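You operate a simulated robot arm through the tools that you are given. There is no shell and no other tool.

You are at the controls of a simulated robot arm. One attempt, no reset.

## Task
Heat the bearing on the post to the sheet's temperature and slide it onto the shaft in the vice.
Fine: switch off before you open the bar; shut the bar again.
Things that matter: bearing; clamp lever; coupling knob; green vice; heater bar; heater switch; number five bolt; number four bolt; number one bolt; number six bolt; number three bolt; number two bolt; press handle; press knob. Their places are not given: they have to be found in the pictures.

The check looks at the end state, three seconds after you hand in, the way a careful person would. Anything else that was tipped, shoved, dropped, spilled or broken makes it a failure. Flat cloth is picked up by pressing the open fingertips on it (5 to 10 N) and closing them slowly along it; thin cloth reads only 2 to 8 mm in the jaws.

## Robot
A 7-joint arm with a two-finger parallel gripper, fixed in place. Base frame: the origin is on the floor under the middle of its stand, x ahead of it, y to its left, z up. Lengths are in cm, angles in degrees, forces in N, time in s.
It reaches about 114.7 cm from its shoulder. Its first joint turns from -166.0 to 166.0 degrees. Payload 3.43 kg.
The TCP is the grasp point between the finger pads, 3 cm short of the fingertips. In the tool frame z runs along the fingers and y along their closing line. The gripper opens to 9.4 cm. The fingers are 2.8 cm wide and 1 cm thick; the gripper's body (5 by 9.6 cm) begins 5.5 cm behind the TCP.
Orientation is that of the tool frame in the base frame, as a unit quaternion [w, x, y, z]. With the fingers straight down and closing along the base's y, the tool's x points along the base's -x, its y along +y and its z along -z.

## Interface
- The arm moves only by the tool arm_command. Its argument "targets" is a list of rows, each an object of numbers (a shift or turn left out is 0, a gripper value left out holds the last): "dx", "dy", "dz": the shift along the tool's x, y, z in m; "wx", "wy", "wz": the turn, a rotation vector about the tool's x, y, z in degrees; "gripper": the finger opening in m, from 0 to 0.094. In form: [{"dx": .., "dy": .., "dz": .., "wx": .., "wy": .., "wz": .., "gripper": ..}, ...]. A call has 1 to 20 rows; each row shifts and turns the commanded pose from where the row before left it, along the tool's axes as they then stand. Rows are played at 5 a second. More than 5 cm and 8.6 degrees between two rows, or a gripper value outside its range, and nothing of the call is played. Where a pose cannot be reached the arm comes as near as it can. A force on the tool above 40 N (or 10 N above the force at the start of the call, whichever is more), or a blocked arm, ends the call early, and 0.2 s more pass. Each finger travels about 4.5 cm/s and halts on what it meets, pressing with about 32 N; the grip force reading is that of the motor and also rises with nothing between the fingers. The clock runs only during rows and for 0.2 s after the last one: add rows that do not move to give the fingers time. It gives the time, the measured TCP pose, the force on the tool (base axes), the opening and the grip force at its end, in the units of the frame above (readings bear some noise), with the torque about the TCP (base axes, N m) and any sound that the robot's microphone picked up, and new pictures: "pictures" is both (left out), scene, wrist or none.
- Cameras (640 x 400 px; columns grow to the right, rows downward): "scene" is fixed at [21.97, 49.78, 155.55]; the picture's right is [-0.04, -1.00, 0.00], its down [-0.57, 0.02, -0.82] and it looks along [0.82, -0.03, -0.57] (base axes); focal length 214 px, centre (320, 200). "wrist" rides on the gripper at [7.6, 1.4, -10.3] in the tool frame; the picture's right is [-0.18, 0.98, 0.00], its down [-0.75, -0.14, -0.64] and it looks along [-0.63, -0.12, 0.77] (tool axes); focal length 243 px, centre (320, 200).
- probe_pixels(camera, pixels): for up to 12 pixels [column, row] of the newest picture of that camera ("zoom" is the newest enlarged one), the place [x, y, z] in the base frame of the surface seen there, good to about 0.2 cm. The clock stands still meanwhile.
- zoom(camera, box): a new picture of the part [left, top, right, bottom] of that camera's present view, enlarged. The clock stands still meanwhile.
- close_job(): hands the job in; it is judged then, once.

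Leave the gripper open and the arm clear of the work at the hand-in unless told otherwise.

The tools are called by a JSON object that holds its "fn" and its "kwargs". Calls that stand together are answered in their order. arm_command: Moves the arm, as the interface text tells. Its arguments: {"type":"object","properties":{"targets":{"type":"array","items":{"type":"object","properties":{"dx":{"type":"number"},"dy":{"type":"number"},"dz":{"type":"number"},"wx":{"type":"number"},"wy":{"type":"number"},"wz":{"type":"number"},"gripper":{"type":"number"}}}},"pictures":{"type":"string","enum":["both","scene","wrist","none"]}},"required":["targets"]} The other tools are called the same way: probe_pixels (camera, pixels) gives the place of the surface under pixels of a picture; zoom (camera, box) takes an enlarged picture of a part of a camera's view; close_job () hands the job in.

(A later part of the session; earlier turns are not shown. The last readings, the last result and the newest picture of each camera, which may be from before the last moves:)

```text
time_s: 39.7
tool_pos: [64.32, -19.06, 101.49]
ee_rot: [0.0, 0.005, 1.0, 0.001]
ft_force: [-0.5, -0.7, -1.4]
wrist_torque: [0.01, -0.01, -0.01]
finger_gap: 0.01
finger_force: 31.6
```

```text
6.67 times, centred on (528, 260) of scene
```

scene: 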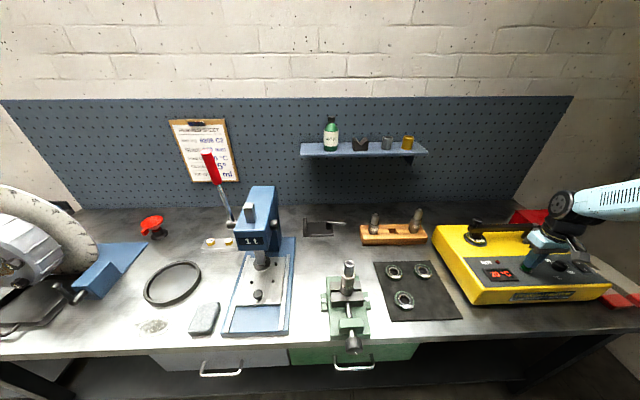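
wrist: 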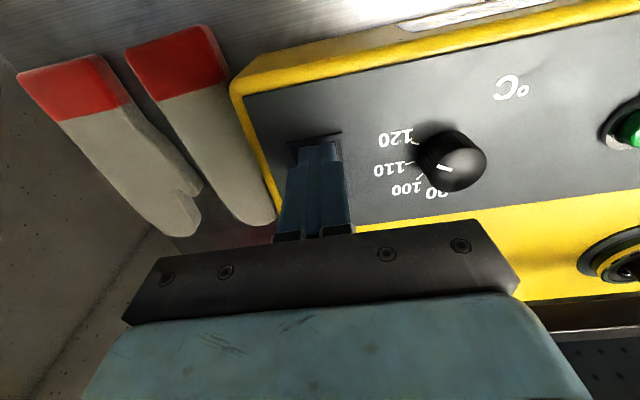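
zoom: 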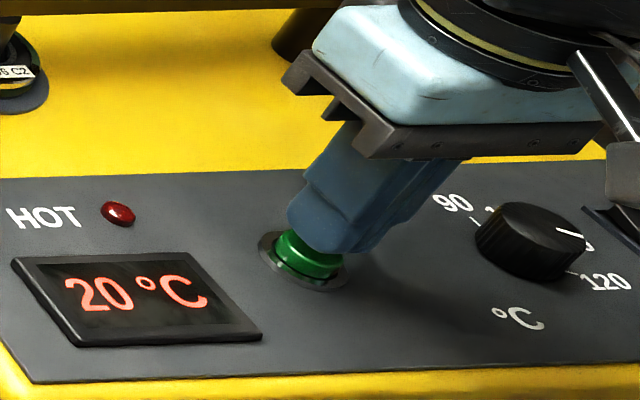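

The fingertips are over the button. I'll press down in small steps.

{"fn": "arm_command", "kwargs": {"targets": [{"dz": 0.004, "dy": -0.002}, {"dz": 0.003}, {"dz": 0.002}, {"dz": 0.002}, {}], "pictures": "scene"}}

{"fn": "zoom", "kwargs": {"camera": "scene", "box": [480, 230, 576, 290]}}

```text
time_s: 40.9
tool_pos: [64.57, -19.38, 100.49]
ee_rot: [-0.001, 0.004, 1.0, 0.0]
ft_force: [0.8, 0.3, 0.7]
wrist_torque: [-0.01, -0.05, 0.02]
finger_gap: 0.0
finger_force: 31.2
```

scene: 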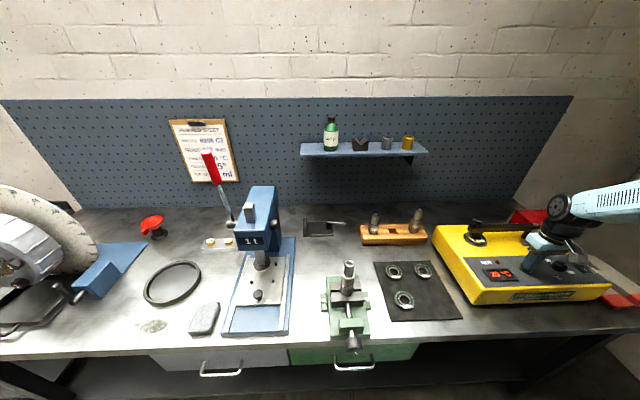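

```text
6.67 times, centred on (528, 260) of scene
```

zoom: 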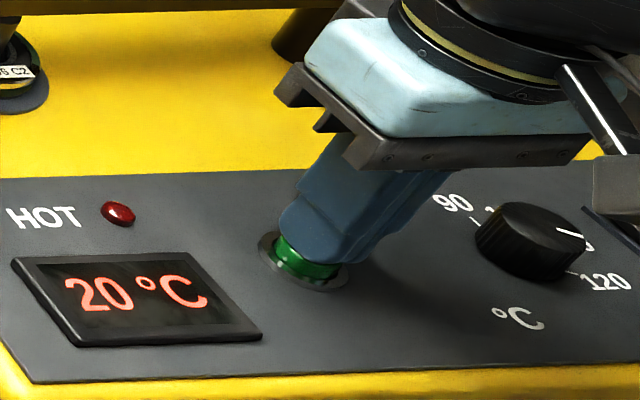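

No contact force yet. I'll keep pressing in 2 mm steps.

{"fn": "arm_command", "kwargs": {"targets": [{"dz": 0.002}, {"dz": 0.002}, {"dz": 0.002}, {}], "pictures": "none"}}

```text
time_s: 41.9
tool_pos: [64.56, -19.32, 99.99]
ee_rot: [0.001, 0.003, 1.0, 0.0]
ft_force: [6.0, 0.3, 15.6]
wrist_torque: [0.02, -0.24, 0.0]
finger_gap: 0.0
finger_force: 32.6
heard: click
```

A click was heard at 15.6 N. I'll lift off and watch the display.

{"fn": "arm_command", "kwargs": {"targets": [{"dz": -0.02}, {"dz": -0.04}, {"dz": -0.03}, {}, {}, {}], "pictures": "scene"}}

{"fn": "zoom", "kwargs": {"camera": "scene", "box": [470, 230, 600, 305]}}

```text
time_s: 43.3
tool_pos: [64.65, -19.35, 108.84]
ee_rot: [0.0, 0.004, 1.0, 0.001]
ft_force: [0.2, -0.1, 0.1]
wrist_torque: [-0.01, -0.02, -0.04]
finger_gap: 0.01
finger_force: 32.0
```

scene: 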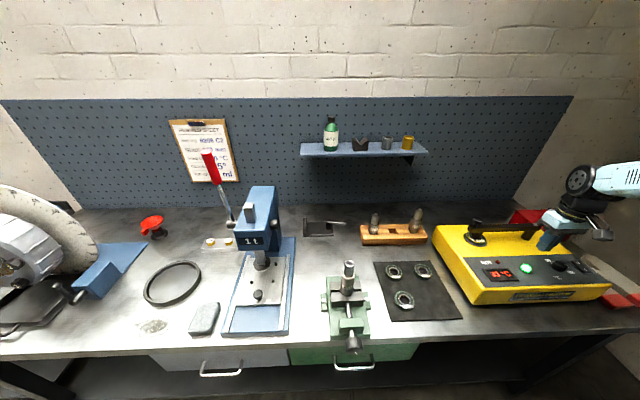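

```text
4.92 times, centred on (535, 268) of scene
```

zoom: 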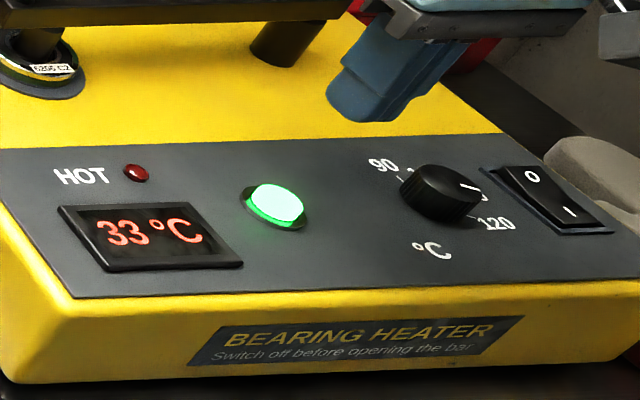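

It's heating: 33 °C, the button is lit. Meanwhile I'll move the closed fingers above the rocker's O end (66.0,-38.65), ready to switch off at 120.

{"fn": "arm_command", "kwargs": {"targets": [{"dy": -0.03, "dx": -0.014}, {"dy": -0.04}, {"dy": -0.04}, {"dy": -0.04}, {"dy": -0.03}, {"dy": -0.013}, {"dz": 0.03}, {"dz": 0.03}, {"dz": 0.014}, {}], "pictures": "scene"}}

{"fn": "zoom", "kwargs": {"camera": "scene", "box": [470, 230, 614, 305]}}

```text
time_s: 45.5
tool_pos: [65.6, -38.87, 101.21]
ee_rot: [0.0, 0.003, 1.0, 0.0]
ft_force: [0.1, 0.3, -0.1]
wrist_torque: [-0.01, 0.01, 0.0]
finger_gap: 0.0
finger_force: 32.1
```

scene: 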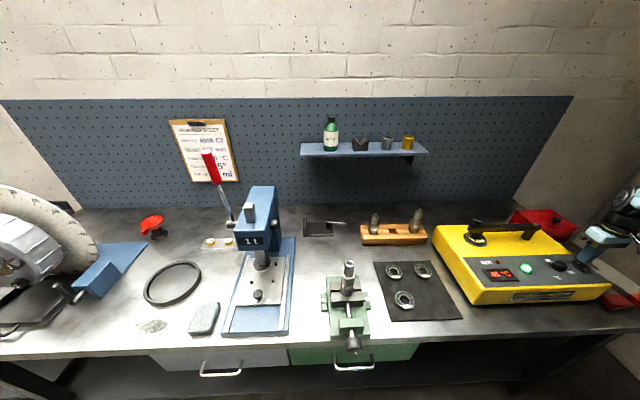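

```text
4.44 times, centred on (542, 268) of scene
```

zoom: 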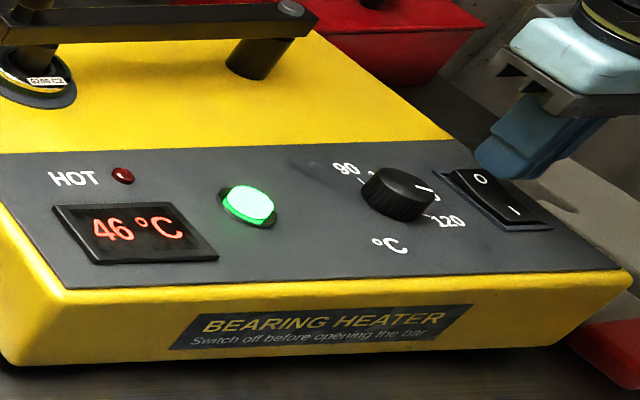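

46 °C, rising ≈6 °C/s. I'll nudge 4 mm toward the O end and wait 4 s.

{"fn": "arm_command", "kwargs": {"targets": [{"dx": -0.004}, {}, {}, {}, {}, {}, {}, {}, {}, {}, {}, {}, {}, {}, {}, {}, {}, {}, {}, {}], "pictures": "scene"}}

{"fn": "zoom", "kwargs": {"camera": "scene", "box": [440, 205, 568, 285]}}

{"fn": "zoom", "kwargs": {"camera": "scene", "box": [550, 240, 614, 280]}}

```text
time_s: 49.7
tool_pos: [66.03, -38.82, 101.4]
ee_rot: [0.0, 0.004, 1.0, 0.001]
ft_force: [0.4, -0.2, -0.4]
wrist_torque: [0.01, 0.01, -0.04]
finger_gap: 0.02
finger_force: 32.1
```

scene: 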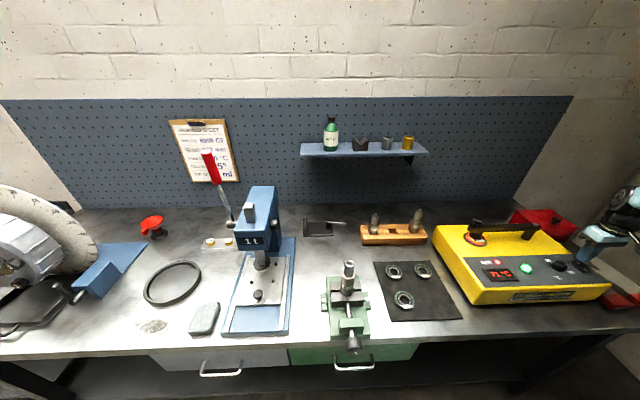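

```text
5.00 times, centred on (504, 245) of scene
```

zoom: 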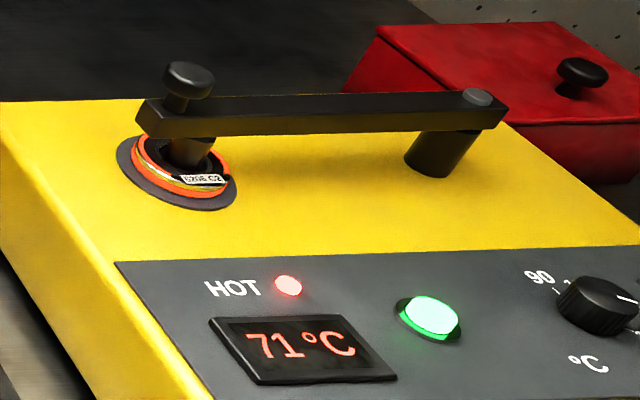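

```text
10.00 times, centred on (582, 260) of scene
```

zoom: 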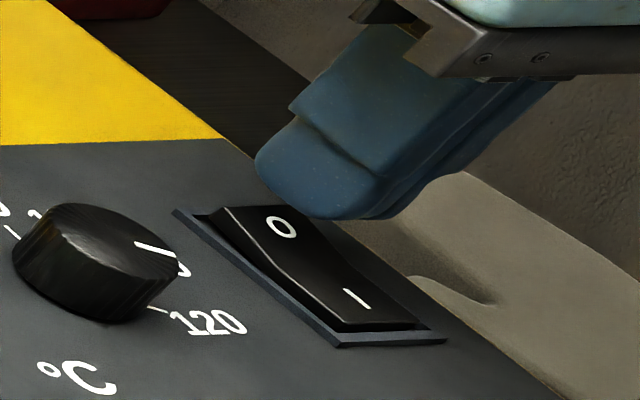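

71 °C, HOT lamp lit. While the clock stands still, I'll probe the bar, its knob, pivot, and the bearing.

{"fn": "zoom", "kwargs": {"camera": "scene", "box": [456, 208, 552, 268]}}

```text
6.67 times, centred on (504, 238) of scene
```

zoom: 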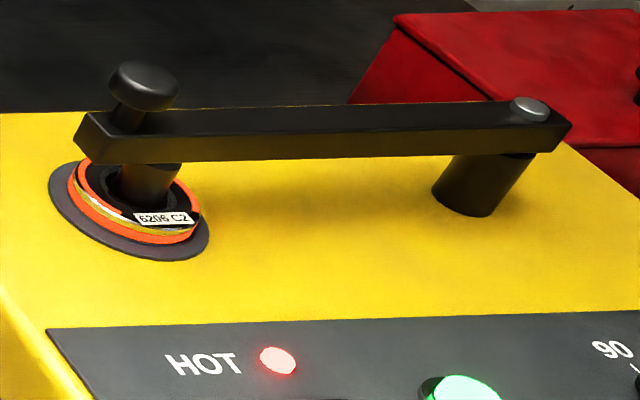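

{"fn": "probe_pixels", "kwargs": {"camera": "zoom", "pixels": [[145, 72], [113, 80], [178, 85], [130, 120], [100, 150], [90, 120], [528, 100], [560, 150], [570, 125], [320, 115], [320, 145], [150, 180]]}}

{"fn": "probe_pixels", "kwargs": {"camera": "zoom", "pixels": [[78, 185], [198, 210], [140, 235], [165, 218], [60, 200], [205, 235], [160, 250], [480, 180], [465, 205], [395, 60], [400, 25], [90, 168]]}}

```text
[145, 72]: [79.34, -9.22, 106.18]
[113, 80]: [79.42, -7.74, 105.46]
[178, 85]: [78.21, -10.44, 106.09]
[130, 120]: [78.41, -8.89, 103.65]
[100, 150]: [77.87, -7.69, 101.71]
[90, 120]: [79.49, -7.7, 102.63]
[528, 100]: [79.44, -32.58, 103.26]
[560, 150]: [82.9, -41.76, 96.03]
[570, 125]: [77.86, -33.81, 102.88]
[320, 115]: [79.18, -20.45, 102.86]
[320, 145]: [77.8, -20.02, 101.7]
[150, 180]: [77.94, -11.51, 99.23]
```

```text
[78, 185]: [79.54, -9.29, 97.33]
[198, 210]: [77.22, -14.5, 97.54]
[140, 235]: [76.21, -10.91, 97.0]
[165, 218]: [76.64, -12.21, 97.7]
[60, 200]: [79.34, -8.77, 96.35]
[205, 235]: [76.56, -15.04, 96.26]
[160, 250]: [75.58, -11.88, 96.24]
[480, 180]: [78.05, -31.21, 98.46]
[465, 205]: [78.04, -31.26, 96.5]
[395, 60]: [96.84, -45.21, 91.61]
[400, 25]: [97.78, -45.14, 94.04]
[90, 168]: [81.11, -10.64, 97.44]
```

I have the bar geometry: knob ≈(79.0,-9.1) top z 106.2, pivot ≈(79.3,-32.5), bar top z 102.9, bearing centre ≈(79,-12). Now I'll wait 4 s for heating.

{"fn": "arm_command", "kwargs": {"targets": [{}, {}, {}, {}, {}, {}, {}, {}, {}, {}, {}, {}, {}, {}, {}, {}, {}, {}, {}, {}], "pictures": "scene"}}

{"fn": "zoom", "kwargs": {"camera": "scene", "box": [440, 205, 568, 285]}}

```text
time_s: 53.9
tool_pos: [66.02, -38.79, 101.25]
ee_rot: [0.0, 0.003, 1.0, 0.001]
ft_force: [-0.6, 0.5, 0.0]
wrist_torque: [-0.01, -0.01, 0.0]
finger_gap: 0.0
finger_force: 31.7
```

scene: 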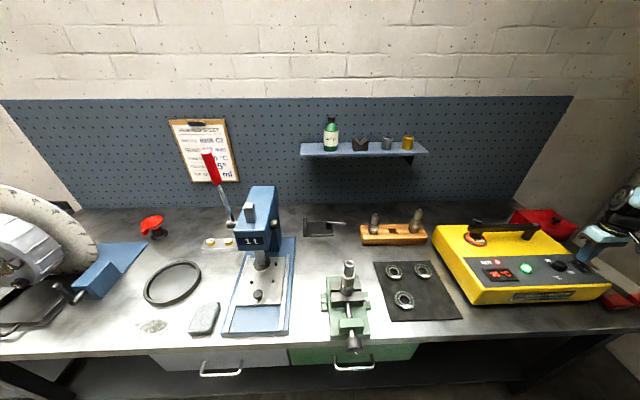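

```text
5.00 times, centred on (504, 245) of scene
```

zoom: 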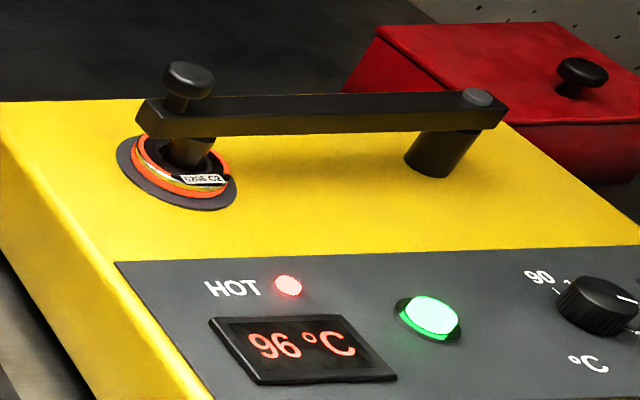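

96 °C. Another 3.6 s should bring it close to 120.

{"fn": "arm_command", "kwargs": {"targets": [{}, {}, {}, {}, {}, {}, {}, {}, {}, {}, {}, {}, {}, {}, {}, {}, {}, {}], "pictures": "scene"}}

{"fn": "zoom", "kwargs": {"camera": "scene", "box": [440, 205, 568, 285]}}

```text
time_s: 57.7
tool_pos: [66.11, -38.91, 101.29]
ee_rot: [-0.001, 0.003, 1.0, 0.001]
ft_force: [-0.5, -0.4, 0.5]
wrist_torque: [-0.02, -0.03, 0.03]
finger_gap: 0.0
finger_force: 32.2
```

scene: 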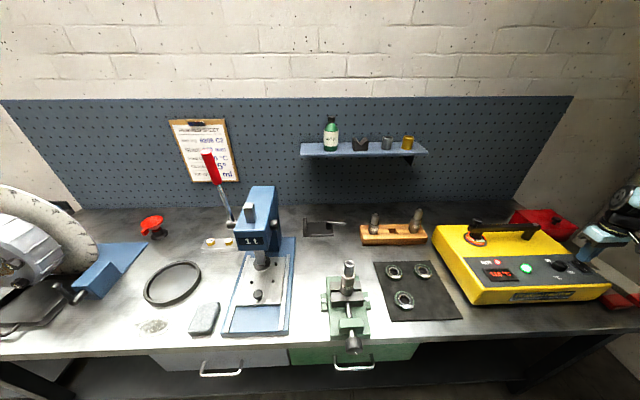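

```text
5.00 times, centred on (504, 245) of scene
```

zoom: 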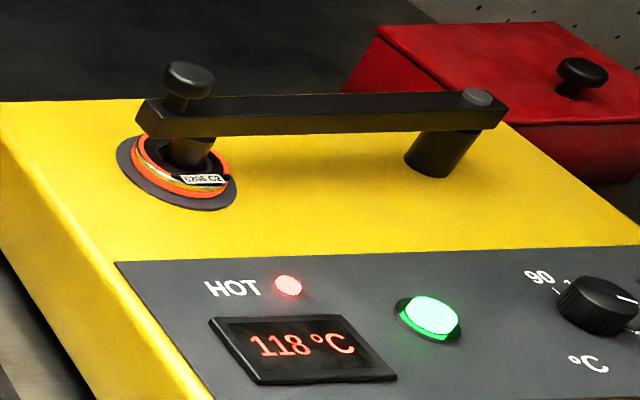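

118 °C. One more second to see it reach 120 and hold.

{"fn": "arm_command", "kwargs": {"targets": [{}, {}, {}, {}], "pictures": "scene"}}

{"fn": "zoom", "kwargs": {"camera": "scene", "box": [440, 205, 568, 285]}}

```text
time_s: 58.7
tool_pos: [66.05, -38.74, 101.34]
ee_rot: [0.0, 0.003, 1.0, 0.001]
ft_force: [0.4, 0.2, -1.2]
wrist_torque: [0.02, 0.0, -0.02]
finger_gap: 0.01
finger_force: 32.0
```

scene: 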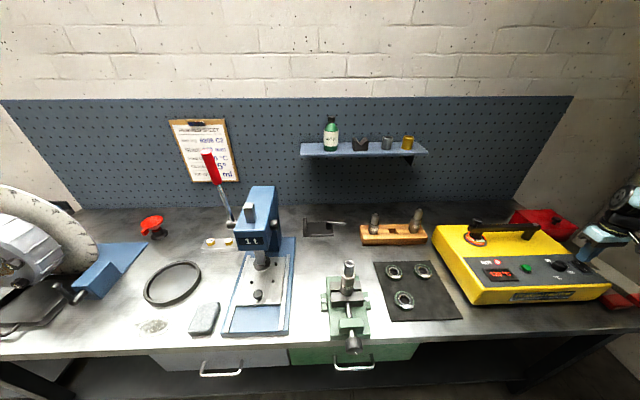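

```text
5.00 times, centred on (504, 245) of scene
```

zoom: 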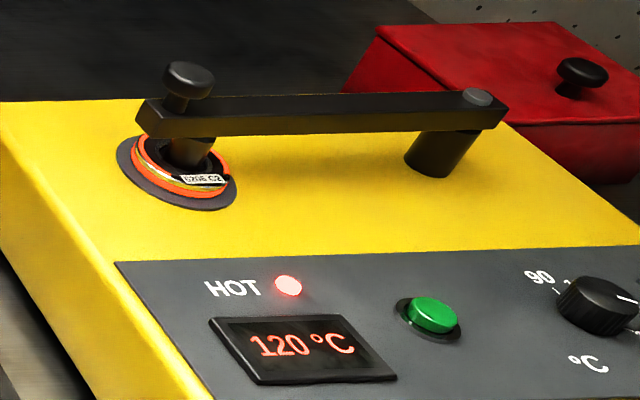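

120 °C and the green lamp went out: the heating is done. Now I press the O end to switch off.

{"fn": "arm_command", "kwargs": {"targets": [{"dz": 0.005}, {"dz": 0.004}, {"dz": 0.002}, {"dz": 0.002}, {"dz": 0.001}], "pictures": "scene"}}

{"fn": "zoom", "kwargs": {"camera": "scene", "box": [476, 230, 604, 310]}}

```text
time_s: 59.9
tool_pos: [66.18, -38.79, 100.14]
ee_rot: [0.0, 0.004, 1.0, 0.0]
ft_force: [1.7, -0.1, 2.8]
wrist_torque: [0.01, -0.02, 0.0]
finger_gap: 0.0
finger_force: 31.8
```

scene: 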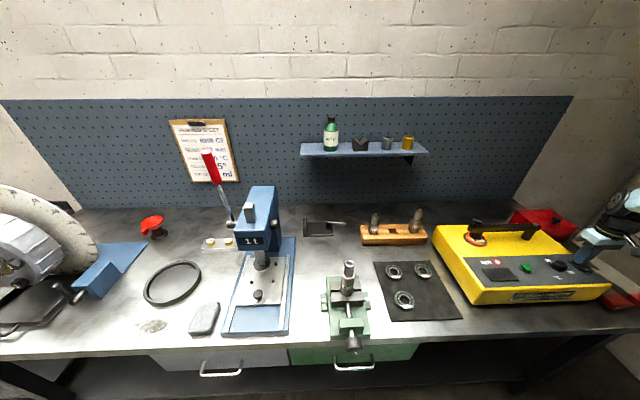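

```text
5.00 times, centred on (540, 270) of scene
```

zoom: 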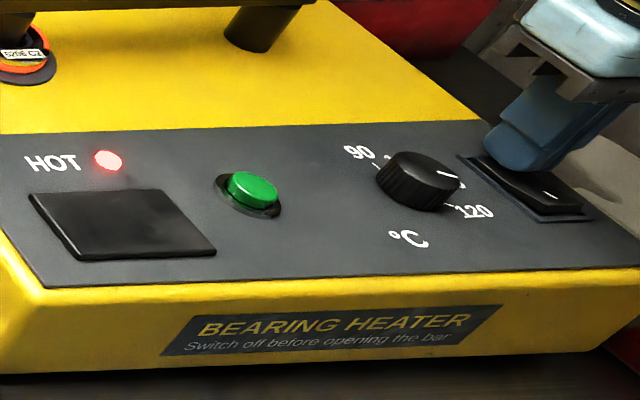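

The display is dark, the heater is off. I'll lift, travel to above the bar's knob while turning the tool -90°, opening the jaws to 4.6 cm.

{"fn": "arm_command", "kwargs": {"targets": [{"dz": -0.03}, {"dz": -0.045, "wz": -8.5, "gripper": 0.046}, {"dz": -0.04, "wz": -8.5}, {"dx": -0.02625, "dy": 0.03077, "wz": -8.5}, {"dx": -0.0305, "dy": 0.02656, "wz": -8.5}, {"dx": -0.0341, "dy": 0.02176, "wz": -8.5}, {"dx": -0.03693, "dy": 0.01647, "wz": -8.5}, {"dx": -0.03896, "dy": 0.01084, "wz": -8.5}, {"dx": -0.04014, "dy": 0.00496, "wz": -8.5}, {"dx": -0.04043, "dy": -0.00103, "wz": -8.5}, {"dx": -0.03983, "dy": -0.007, "wz": -8.5}, {"wz": -5}, {}], "pictures": "both"}}

{"fn": "zoom", "kwargs": {"camera": "scene", "box": [456, 198, 552, 258]}}

```text
time_s: 62.7
tool_pos: [79.29, -9.16, 111.42]
ee_rot: [0.001, -0.705, 0.709, 0.001]
ft_force: [0.2, -0.6, 0.0]
wrist_torque: [0.0, 0.01, -0.02]
finger_gap: 4.63
finger_force: 0.0
```

scene: 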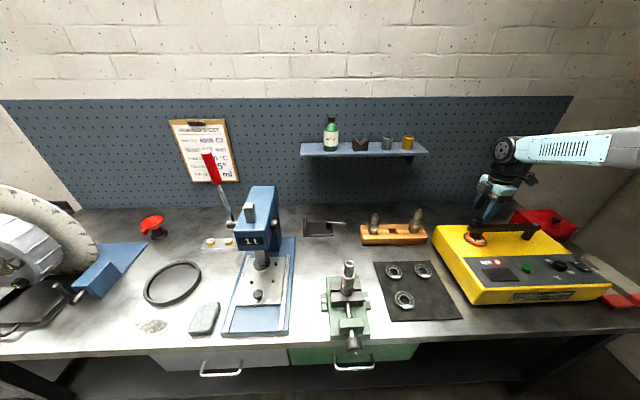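
wrist: 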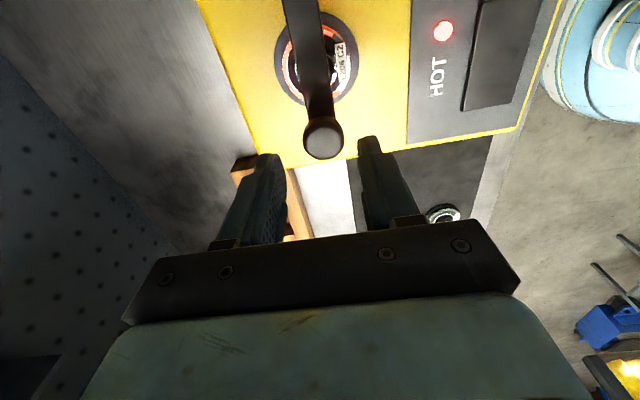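

```text
6.67 times, centred on (504, 228) of scene
```

zoom: 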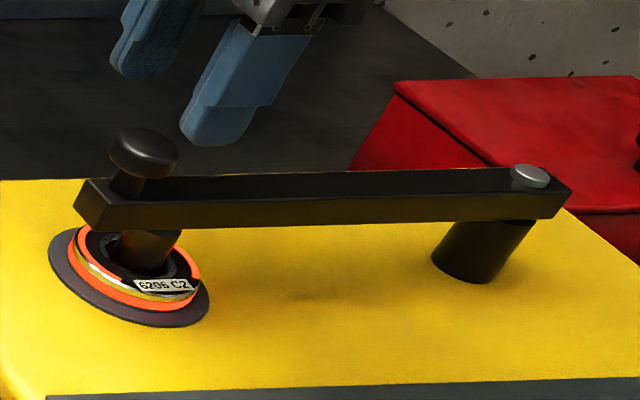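

The knob (wrist px 323,138) lies between the jaws. I'll probe its cap for the exact centre.

{"fn": "probe_pixels", "kwargs": {"camera": "wrist", "pixels": [[323, 131], [306, 135], [341, 135], [323, 118], [323, 150], [318, 90], [345, 60], [300, 75], [325, 105], [335, 20]]}}

{"fn": "zoom", "kwargs": {"camera": "wrist", "box": [256, 0, 416, 160]}}

```text
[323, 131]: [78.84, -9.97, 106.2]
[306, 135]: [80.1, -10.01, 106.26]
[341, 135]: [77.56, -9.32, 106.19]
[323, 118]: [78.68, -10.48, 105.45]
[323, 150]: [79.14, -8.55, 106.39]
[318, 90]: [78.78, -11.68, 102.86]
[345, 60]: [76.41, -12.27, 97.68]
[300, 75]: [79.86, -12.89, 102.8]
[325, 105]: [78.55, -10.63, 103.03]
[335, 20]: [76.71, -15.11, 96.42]
```

```text
2.50 times, centred on (336, 80) of wrist
```

zoom: 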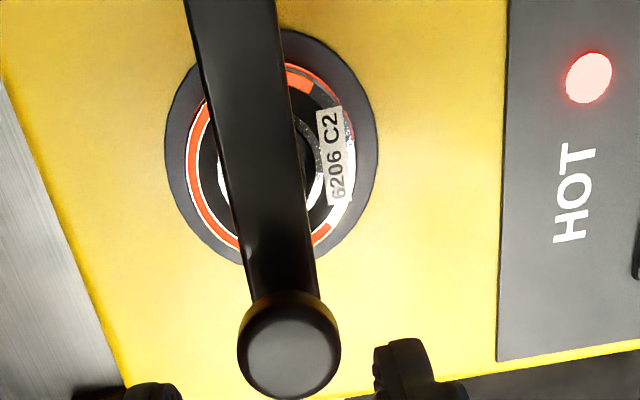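

Knob centre ≈(78.9,-9.4). I'll lower the open jaws around it (tips 6 mm above the bar), close loosely to 3.4 cm so it is caged, then try a small push toward the back.

{"fn": "arm_command", "kwargs": {"targets": [{"dz": 0.025, "dy": 0.001}, {"dz": 0.024}, {"gripper": 0.034}, {"dy": -0.003}, {"dy": -0.003}, {"dy": -0.003}, {"dy": -0.003}], "pictures": "scene"}}

{"fn": "zoom", "kwargs": {"camera": "scene", "box": [456, 198, 552, 258]}}

```text
time_s: 64.3
tool_pos: [80.31, -9.12, 106.73]
ee_rot: [0.0, -0.705, 0.71, 0.0]
ft_force: [-0.7, -0.9, 0.1]
wrist_torque: [0.02, -0.01, 0.01]
finger_gap: 3.45
finger_force: 0.6
```

scene: 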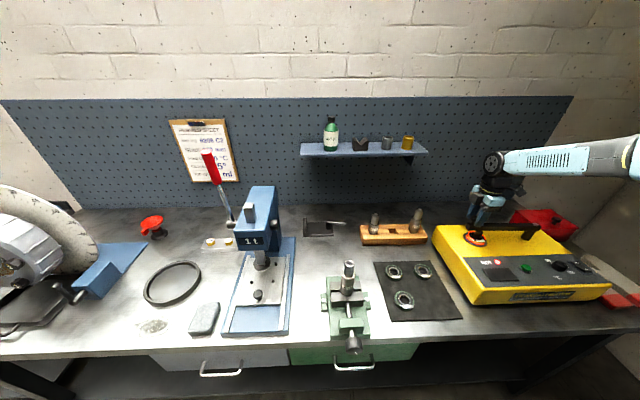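

```text
6.67 times, centred on (504, 228) of scene
```

zoom: 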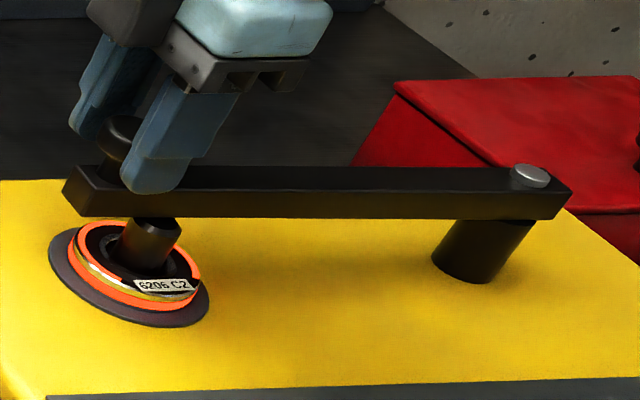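

The bar swings horizontally toward the back with almost no force (its end left the post). I'll continue the arc about the pivot for 54°.

{"fn": "arm_command", "kwargs": {"targets": [{"dy": -0.0161, "dx": 0.0006, "wz": 4}, {"dy": -0.02415, "dx": 0.00127, "wz": 6}, {"dy": -0.02415, "dx": 0.00127, "wz": 6}, {"dy": -0.02415, "dx": 0.00127, "wz": 6}, {"dy": -0.02415, "dx": 0.00127, "wz": 6}, {"dy": -0.02415, "dx": 0.00127, "wz": 6}, {"dy": -0.02415, "dx": 0.00127, "wz": 6}, {"dy": -0.02415, "dx": 0.00127, "wz": 6}, {"dy": -0.0161, "dx": 0.0006, "wz": 4}, {"dy": -0.008, "dx": 0.0001, "wz": 2}, {}], "pictures": "both"}}

{"fn": "zoom", "kwargs": {"camera": "scene", "box": [440, 190, 568, 270]}}

```text
time_s: 66.7
tool_pos: [98.54, -18.13, 106.55]
ee_rot: [0.0, -0.321, 0.947, 0.001]
ft_force: [0.2, 0.2, 0.6]
wrist_torque: [-0.02, -0.01, 0.0]
finger_gap: 3.37
finger_force: 0.0
```

scene: 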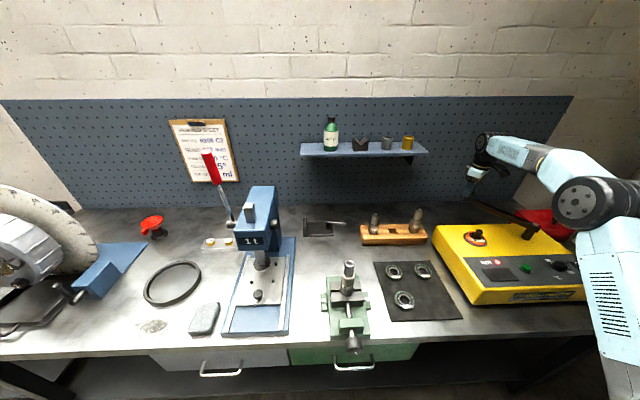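
wrist: 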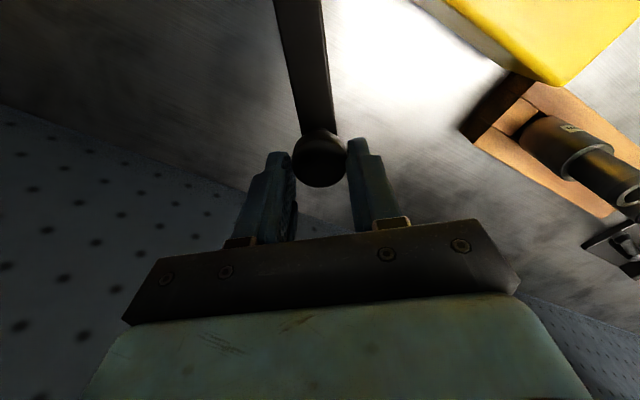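

```text
5.00 times, centred on (504, 230) of scene
```

zoom: 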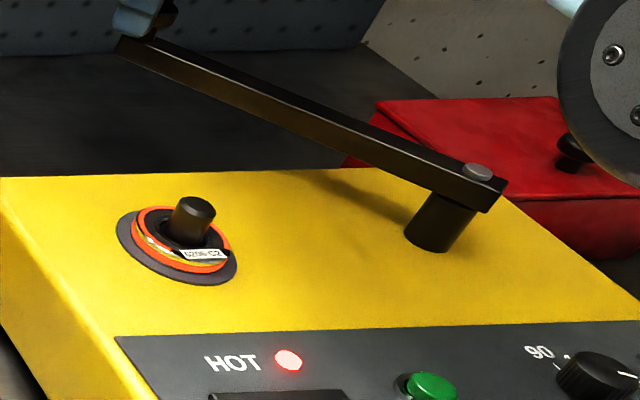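

The bar is open about 54°, the post and bearing are exposed. While the clock stands still I'll probe the post and bearing for their centre and height.

{"fn": "zoom", "kwargs": {"camera": "scene", "box": [459, 222, 491, 252]}}

```text
13.33 times, centred on (475, 237) of scene
```

zoom: 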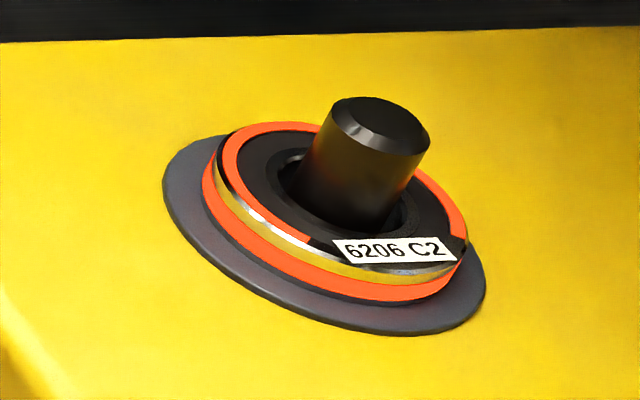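

{"fn": "probe_pixels", "kwargs": {"camera": "zoom", "pixels": [[385, 120], [340, 105], [428, 138], [355, 190], [228, 160], [300, 128], [455, 215], [250, 200], [310, 250], [340, 280], [215, 185], [462, 255]]}}

{"fn": "probe_pixels", "kwargs": {"camera": "zoom", "pixels": [[170, 190], [480, 300], [380, 330], [230, 250], [385, 104], [410, 300], [280, 270], [440, 265], [210, 200], [350, 250]]}}

```text
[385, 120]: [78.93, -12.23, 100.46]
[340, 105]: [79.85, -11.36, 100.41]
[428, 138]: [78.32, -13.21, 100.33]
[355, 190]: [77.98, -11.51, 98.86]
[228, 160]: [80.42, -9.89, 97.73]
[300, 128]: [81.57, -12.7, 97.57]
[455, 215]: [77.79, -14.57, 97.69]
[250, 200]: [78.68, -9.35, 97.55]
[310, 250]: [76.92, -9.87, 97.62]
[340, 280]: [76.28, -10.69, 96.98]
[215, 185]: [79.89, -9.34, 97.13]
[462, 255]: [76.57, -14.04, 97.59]
```

```text
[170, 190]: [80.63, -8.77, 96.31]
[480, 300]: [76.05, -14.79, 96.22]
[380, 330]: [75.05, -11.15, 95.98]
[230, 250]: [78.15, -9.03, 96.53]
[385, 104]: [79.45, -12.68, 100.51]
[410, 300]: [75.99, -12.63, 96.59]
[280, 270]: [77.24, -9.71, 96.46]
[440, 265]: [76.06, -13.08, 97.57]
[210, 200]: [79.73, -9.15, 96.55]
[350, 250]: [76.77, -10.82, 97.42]
```

Bearing: centre ≈(78.9,-12.15), top z 97.6, plate z 96.4, post top z 100.45. Still with the clock stopped, I'll measure the shaft in the vice accurately.

{"fn": "zoom", "kwargs": {"camera": "scene", "box": [334, 254, 366, 284]}}

```text
13.33 times, centred on (350, 269) of scene
```

zoom: 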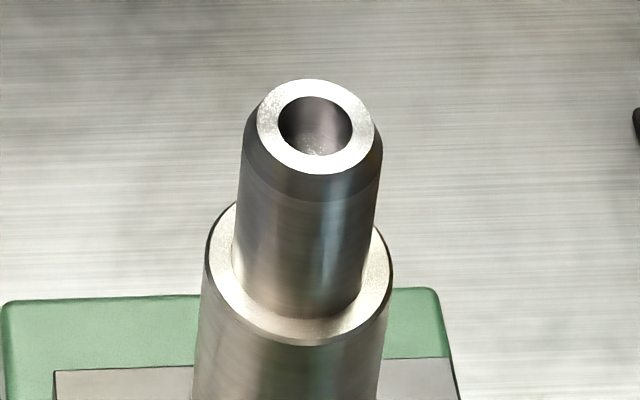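

{"fn": "probe_pixels", "kwargs": {"camera": "zoom", "pixels": [[264, 126], [369, 126], [316, 86], [316, 166], [278, 95], [354, 95], [280, 156], [352, 158], [268, 110], [364, 110], [268, 142], [364, 142]]}}

{"fn": "probe_pixels", "kwargs": {"camera": "zoom", "pixels": [[218, 260], [383, 265], [305, 332], [240, 310], [360, 312], [222, 280], [378, 285], [270, 325], [340, 326], [300, 280], [310, 230], [290, 370]]}}

```text
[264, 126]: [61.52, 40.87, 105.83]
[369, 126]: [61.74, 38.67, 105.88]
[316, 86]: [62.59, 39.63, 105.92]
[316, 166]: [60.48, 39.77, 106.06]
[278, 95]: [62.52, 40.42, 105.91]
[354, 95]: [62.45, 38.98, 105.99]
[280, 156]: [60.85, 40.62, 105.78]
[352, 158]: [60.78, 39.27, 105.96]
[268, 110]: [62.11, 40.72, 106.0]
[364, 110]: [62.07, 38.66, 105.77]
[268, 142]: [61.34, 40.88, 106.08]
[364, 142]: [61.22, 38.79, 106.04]
```

```text
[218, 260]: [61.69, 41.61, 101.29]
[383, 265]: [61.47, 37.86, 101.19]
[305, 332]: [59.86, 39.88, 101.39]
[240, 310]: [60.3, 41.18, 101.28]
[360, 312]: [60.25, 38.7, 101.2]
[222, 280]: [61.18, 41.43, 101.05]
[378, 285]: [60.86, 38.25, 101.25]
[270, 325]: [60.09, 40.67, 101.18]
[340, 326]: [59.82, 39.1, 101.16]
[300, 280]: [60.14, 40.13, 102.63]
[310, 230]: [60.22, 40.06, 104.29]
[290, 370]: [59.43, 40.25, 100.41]
```

Shaft: axis (61.64, 39.77), top z 105.93, shoulder z 101.22. Now the same fit for the bearing and post.

{"fn": "zoom", "kwargs": {"camera": "scene", "box": [461, 222, 491, 251]}}

{"fn": "probe_pixels", "kwargs": {"camera": "zoom", "pixels": [[320, 200]]}}

```text
13.79 times, centred on (476, 236) of scene
```

zoom: 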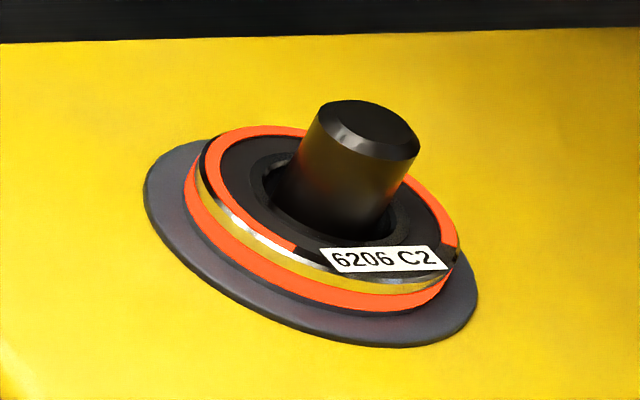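

```text
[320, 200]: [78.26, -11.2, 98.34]
```

{"fn": "probe_pixels", "kwargs": {"camera": "zoom", "pixels": [[225, 146], [262, 132], [300, 130], [425, 190], [445, 215], [211, 175], [232, 212], [285, 245], [335, 112], [408, 140], [372, 103], [362, 136]]}}

{"fn": "probe_pixels", "kwargs": {"camera": "zoom", "pixels": [[455, 240], [208, 162], [245, 138], [280, 130], [455, 225], [260, 232], [310, 255], [445, 262], [372, 122], [400, 118], [345, 125], [390, 150]]}}

```text
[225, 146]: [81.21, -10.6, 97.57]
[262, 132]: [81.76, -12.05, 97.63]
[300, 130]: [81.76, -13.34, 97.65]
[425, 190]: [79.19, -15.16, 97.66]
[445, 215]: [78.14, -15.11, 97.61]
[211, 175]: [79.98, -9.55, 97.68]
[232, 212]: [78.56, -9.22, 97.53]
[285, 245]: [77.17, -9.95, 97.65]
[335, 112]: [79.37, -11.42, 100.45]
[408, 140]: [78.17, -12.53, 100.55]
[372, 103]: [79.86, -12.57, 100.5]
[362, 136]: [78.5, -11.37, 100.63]
```

```text
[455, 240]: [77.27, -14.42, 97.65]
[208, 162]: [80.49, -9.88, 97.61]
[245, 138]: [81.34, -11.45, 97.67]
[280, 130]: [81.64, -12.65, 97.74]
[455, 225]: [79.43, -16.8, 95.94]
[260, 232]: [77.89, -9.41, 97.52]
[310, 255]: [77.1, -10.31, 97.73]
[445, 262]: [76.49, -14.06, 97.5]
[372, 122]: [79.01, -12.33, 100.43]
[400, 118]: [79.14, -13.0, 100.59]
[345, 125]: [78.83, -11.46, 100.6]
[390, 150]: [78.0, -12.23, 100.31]
```

Bearing/post centre ≈(79.0,-12.25). I'll open the jaws, lift off the bar's knob, and travel above the bearing with the tool turned back to 0°, jaws at 8 cm.

{"fn": "arm_command", "kwargs": {"targets": [{"gripper": 0.08}, {"dz": -0.015}, {"dz": -0.045}, {"dz": -0.005}, {"dx": 0.02322, "dy": 0.03276, "wz": 7.6}, {"dx": 0.02734, "dy": 0.0294, "wz": 7.6}, {"dx": 0.03099, "dy": 0.02552, "wz": 7.6}, {"dx": 0.03409, "dy": 0.0212, "wz": 7.6}, {"dx": 0.0366, "dy": 0.01651, "wz": 7.6}, {"dz": 0.045}, {"dz": 0.035}, {}], "pictures": "both"}}

{"fn": "zoom", "kwargs": {"camera": "wrist", "box": [220, 60, 420, 185]}}

{"fn": "zoom", "kwargs": {"camera": "scene", "box": [440, 200, 536, 260]}}

```text
time_s: 69.3
tool_pos: [79.32, -12.26, 104.89]
ee_rot: [0.0, 0.004, 1.0, 0.001]
ft_force: [-0.2, 0.1, 0.1]
wrist_torque: [0.0, 0.03, 0.01]
finger_gap: 7.96
finger_force: 0.0
```

scene: 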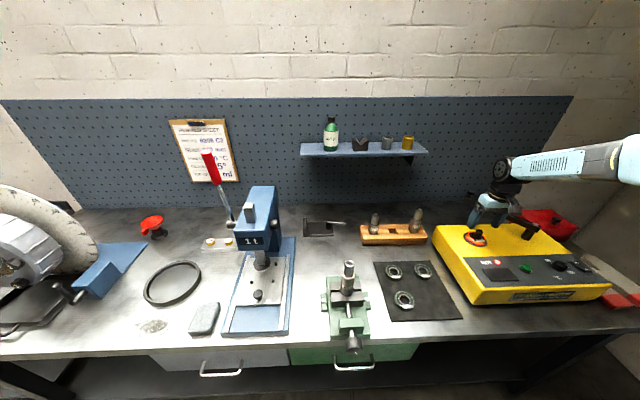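
wrist: 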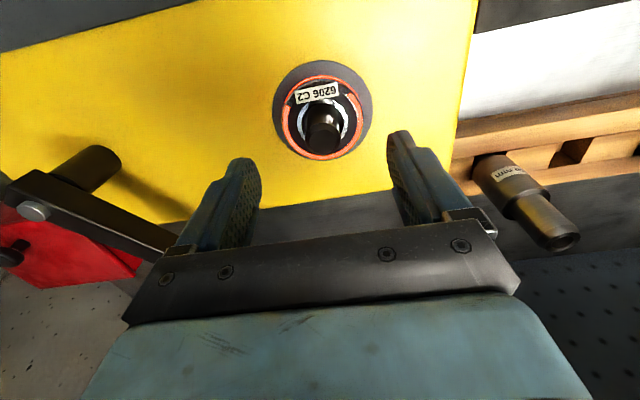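

```text
3.20 times, centred on (320, 122) of wrist
```

zoom: 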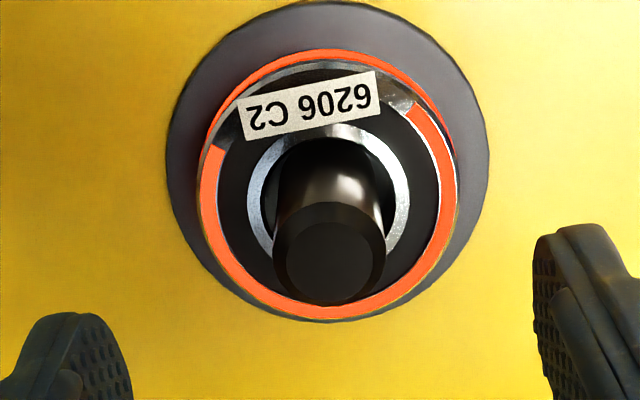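

```text
6.67 times, centred on (488, 230) of scene
```

zoom: 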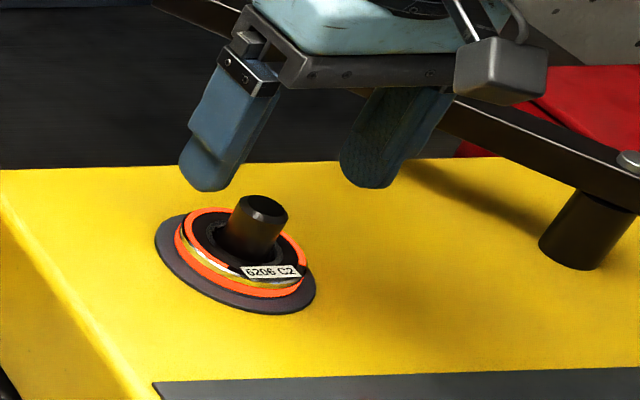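

The bearing is between the jaws below. I'll probe its ring in the wrist view for a second estimate of its centre.

{"fn": "zoom", "kwargs": {"camera": "wrist", "box": [270, 60, 374, 165]}}

```text
3.81 times, centred on (322, 112) of wrist
```

zoom: 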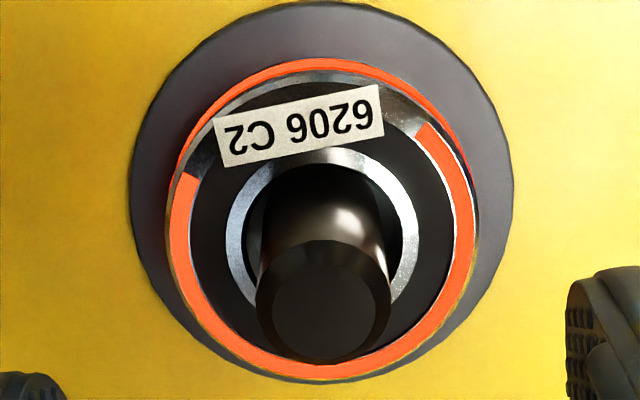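

{"fn": "probe_pixels", "kwargs": {"camera": "zoom", "pixels": [[180, 250], [465, 220], [322, 370], [220, 330], [425, 320], [190, 290], [450, 280], [270, 358], [375, 355], [175, 210], [455, 170], [322, 90]]}}

{"fn": "probe_pixels", "kwargs": {"camera": "zoom", "pixels": [[322, 310], [270, 300], [375, 300], [322, 350], [322, 270], [240, 240], [408, 235], [250, 200], [395, 195], [325, 155], [230, 110], [415, 100]]}}

```text
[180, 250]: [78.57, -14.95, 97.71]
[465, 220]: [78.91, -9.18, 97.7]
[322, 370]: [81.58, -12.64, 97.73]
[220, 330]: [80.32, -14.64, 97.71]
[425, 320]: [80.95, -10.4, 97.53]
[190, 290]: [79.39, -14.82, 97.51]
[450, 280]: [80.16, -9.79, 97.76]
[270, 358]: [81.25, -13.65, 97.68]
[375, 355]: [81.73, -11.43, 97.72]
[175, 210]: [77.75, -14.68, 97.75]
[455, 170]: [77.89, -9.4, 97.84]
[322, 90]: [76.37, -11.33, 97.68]
```

```text
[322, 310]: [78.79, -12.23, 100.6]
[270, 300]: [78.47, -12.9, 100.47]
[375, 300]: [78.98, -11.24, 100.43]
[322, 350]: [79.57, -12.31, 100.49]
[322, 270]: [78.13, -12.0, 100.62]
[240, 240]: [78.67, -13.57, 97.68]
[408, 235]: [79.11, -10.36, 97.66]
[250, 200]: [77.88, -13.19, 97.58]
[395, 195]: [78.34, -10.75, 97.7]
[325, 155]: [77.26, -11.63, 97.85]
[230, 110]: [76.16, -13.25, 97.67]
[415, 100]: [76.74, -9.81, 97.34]
```

Bearing centre fits at (78.87,-12.13), top z 97.7; TCP reads about 0.3–0.4 cm too far in +x. I'll correct by 3 mm, descend so the tips are just above the plate.

{"fn": "arm_command", "kwargs": {"targets": [{"dx": 0.003, "dy": 0.001}, {"dz": 0.025}, {"dz": 0.025}, {}], "pictures": "both"}}

{"fn": "zoom", "kwargs": {"camera": "wrist", "box": [220, 80, 420, 205]}}

{"fn": "zoom", "kwargs": {"camera": "scene", "box": [446, 206, 510, 256]}}

```text
time_s: 70.3
tool_pos: [79.11, -12.18, 99.88]
ee_rot: [0.0, 0.004, 1.0, 0.0]
ft_force: [-0.4, 0.4, 0.1]
wrist_torque: [-0.04, -0.01, 0.03]
finger_gap: 7.99
finger_force: 0.1
```

scene: 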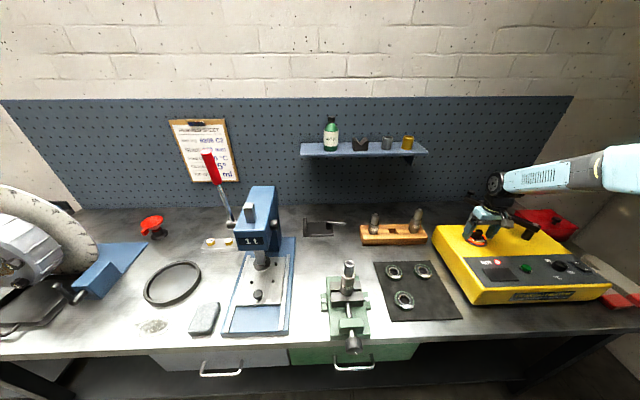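
wrist: 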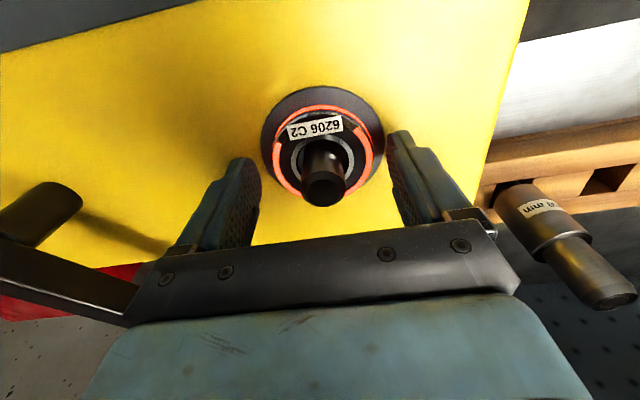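

```text
3.20 times, centred on (320, 142) of wrist
```

zoom: 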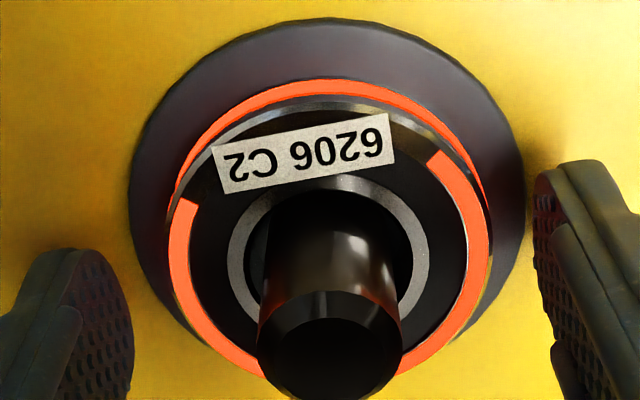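

```text
8.00 times, centred on (478, 231) of scene
```

zoom: 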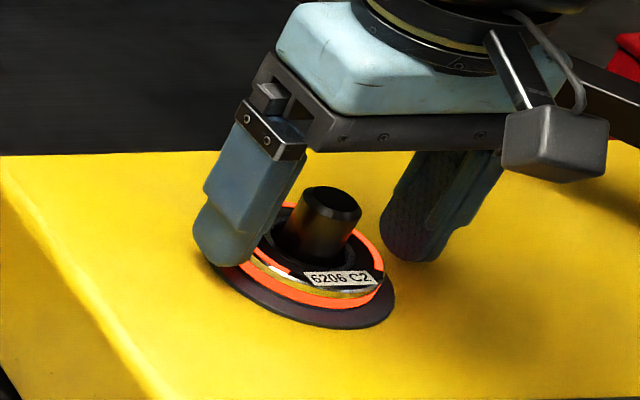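

Both tips flank the bearing at plate height. I'll shift 2 mm, lower 2 mm, and close on the bearing's rim.

{"fn": "arm_command", "kwargs": {"targets": [{"dx": 0.002, "dz": 0.002}, {"gripper": 0.05}, {}, {}, {}], "pictures": "wrist"}}

{"fn": "zoom", "kwargs": {"camera": "wrist", "box": [220, 80, 420, 205]}}

```text
time_s: 71.5
tool_pos: [78.78, -12.14, 99.8]
ee_rot: [-0.001, 0.003, 1.0, 0.001]
ft_force: [-0.1, 0.0, 0.0]
wrist_torque: [-0.04, -0.04, 0.01]
finger_gap: 6.12
finger_force: 32.2
```

wrist: 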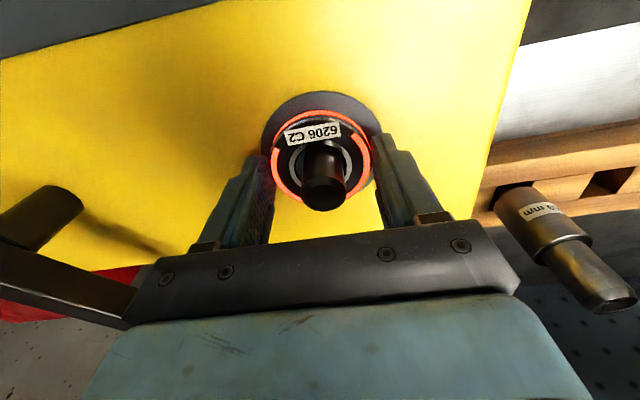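

```text
3.20 times, centred on (320, 142) of wrist
```

zoom: 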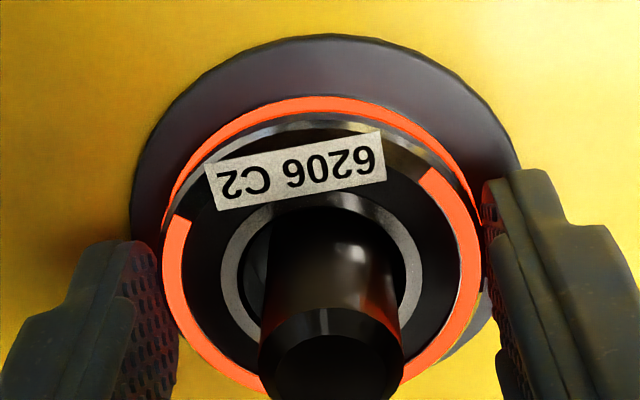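

Gripped at 6.12 cm with 32 N. I'll lift it 12 cm straight off the post.

{"fn": "arm_command", "kwargs": {"targets": [{"dz": -0.02}, {"dz": -0.04}, {"dz": -0.04}, {"dz": -0.02}], "pictures": "wrist"}}

```text
time_s: 72.5
tool_pos: [78.85, -12.02, 112.04]
ee_rot: [0.0, 0.004, 1.0, 0.001]
ft_force: [-0.7, 0.8, -3.0]
wrist_torque: [0.01, 0.0, 0.0]
finger_gap: 6.17
finger_force: 32.1
```

wrist: 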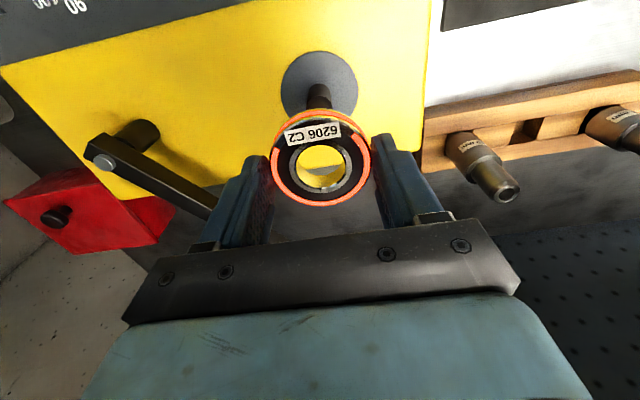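

The bearing is off the post in the jaws. Now I'll carry it to above the shaft at (61.64, 39.77).

{"fn": "arm_command", "kwargs": {"targets": [{"dx": 0.00787, "dy": 0.02373}, {"dx": 0.01417, "dy": 0.04271}, {"dx": 0.0148, "dy": 0.04461}, {"dx": 0.0148, "dy": 0.04461}, {"dx": 0.0148, "dy": 0.04461}, {"dx": 0.0148, "dy": 0.04461}, {"dx": 0.0148, "dy": 0.04461}, {"dx": 0.0148, "dy": 0.04461}, {"dx": 0.0148, "dy": 0.04461}, {"dx": 0.0148, "dy": 0.04461}, {"dx": 0.0148, "dy": 0.04461}, {"dx": 0.01102, "dy": 0.03322}, {"dx": 0.00583, "dy": 0.01756}, {}, {}], "pictures": "both"}}

{"fn": "zoom", "kwargs": {"camera": "scene", "box": [310, 220, 390, 290]}}

{"fn": "zoom", "kwargs": {"camera": "wrist", "box": [240, 80, 400, 220]}}

```text
time_s: 75.7
tool_pos: [61.81, 39.9, 112.12]
ee_rot: [0.0, 0.004, 1.0, 0.0]
ft_force: [-0.2, 0.3, -1.3]
wrist_torque: [-0.01, 0.03, -0.03]
finger_gap: 6.14
finger_force: 31.8
```

scene: 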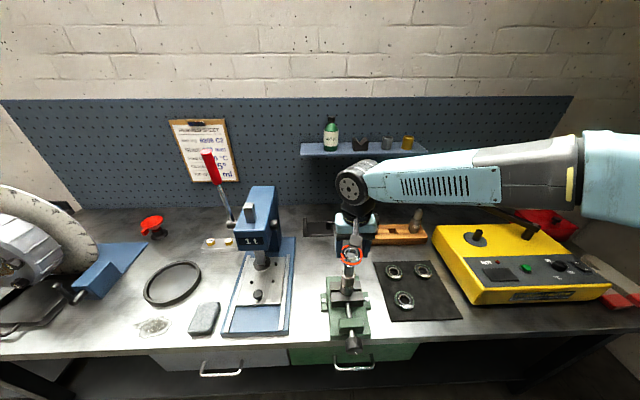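
wrist: 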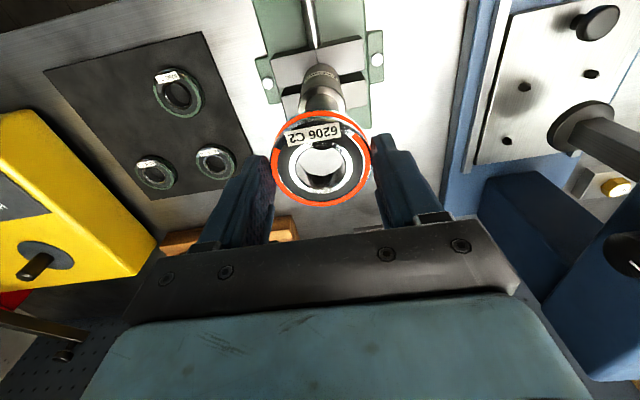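

```text
5.71 times, centred on (350, 255) of scene
```

zoom: 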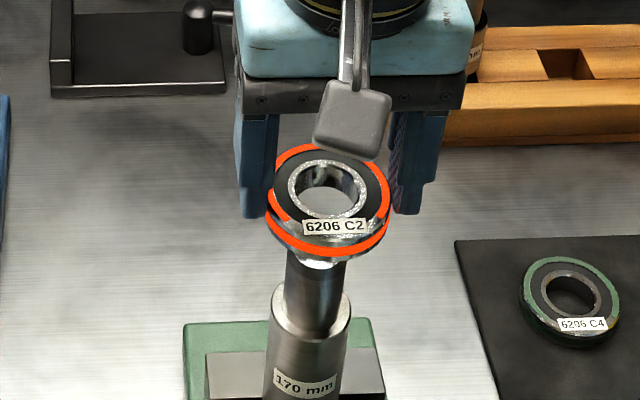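

```text
2.86 times, centred on (320, 150) of wrist
```

zoom: 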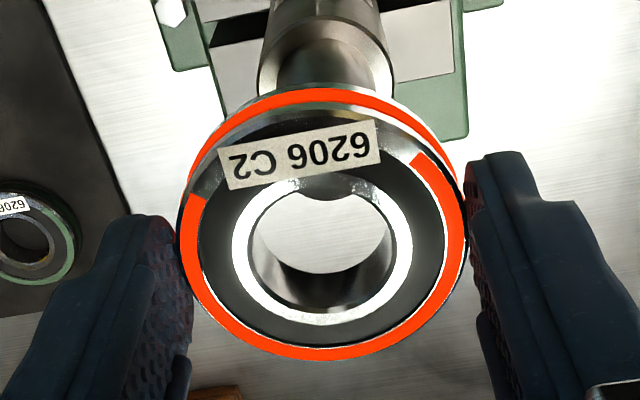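

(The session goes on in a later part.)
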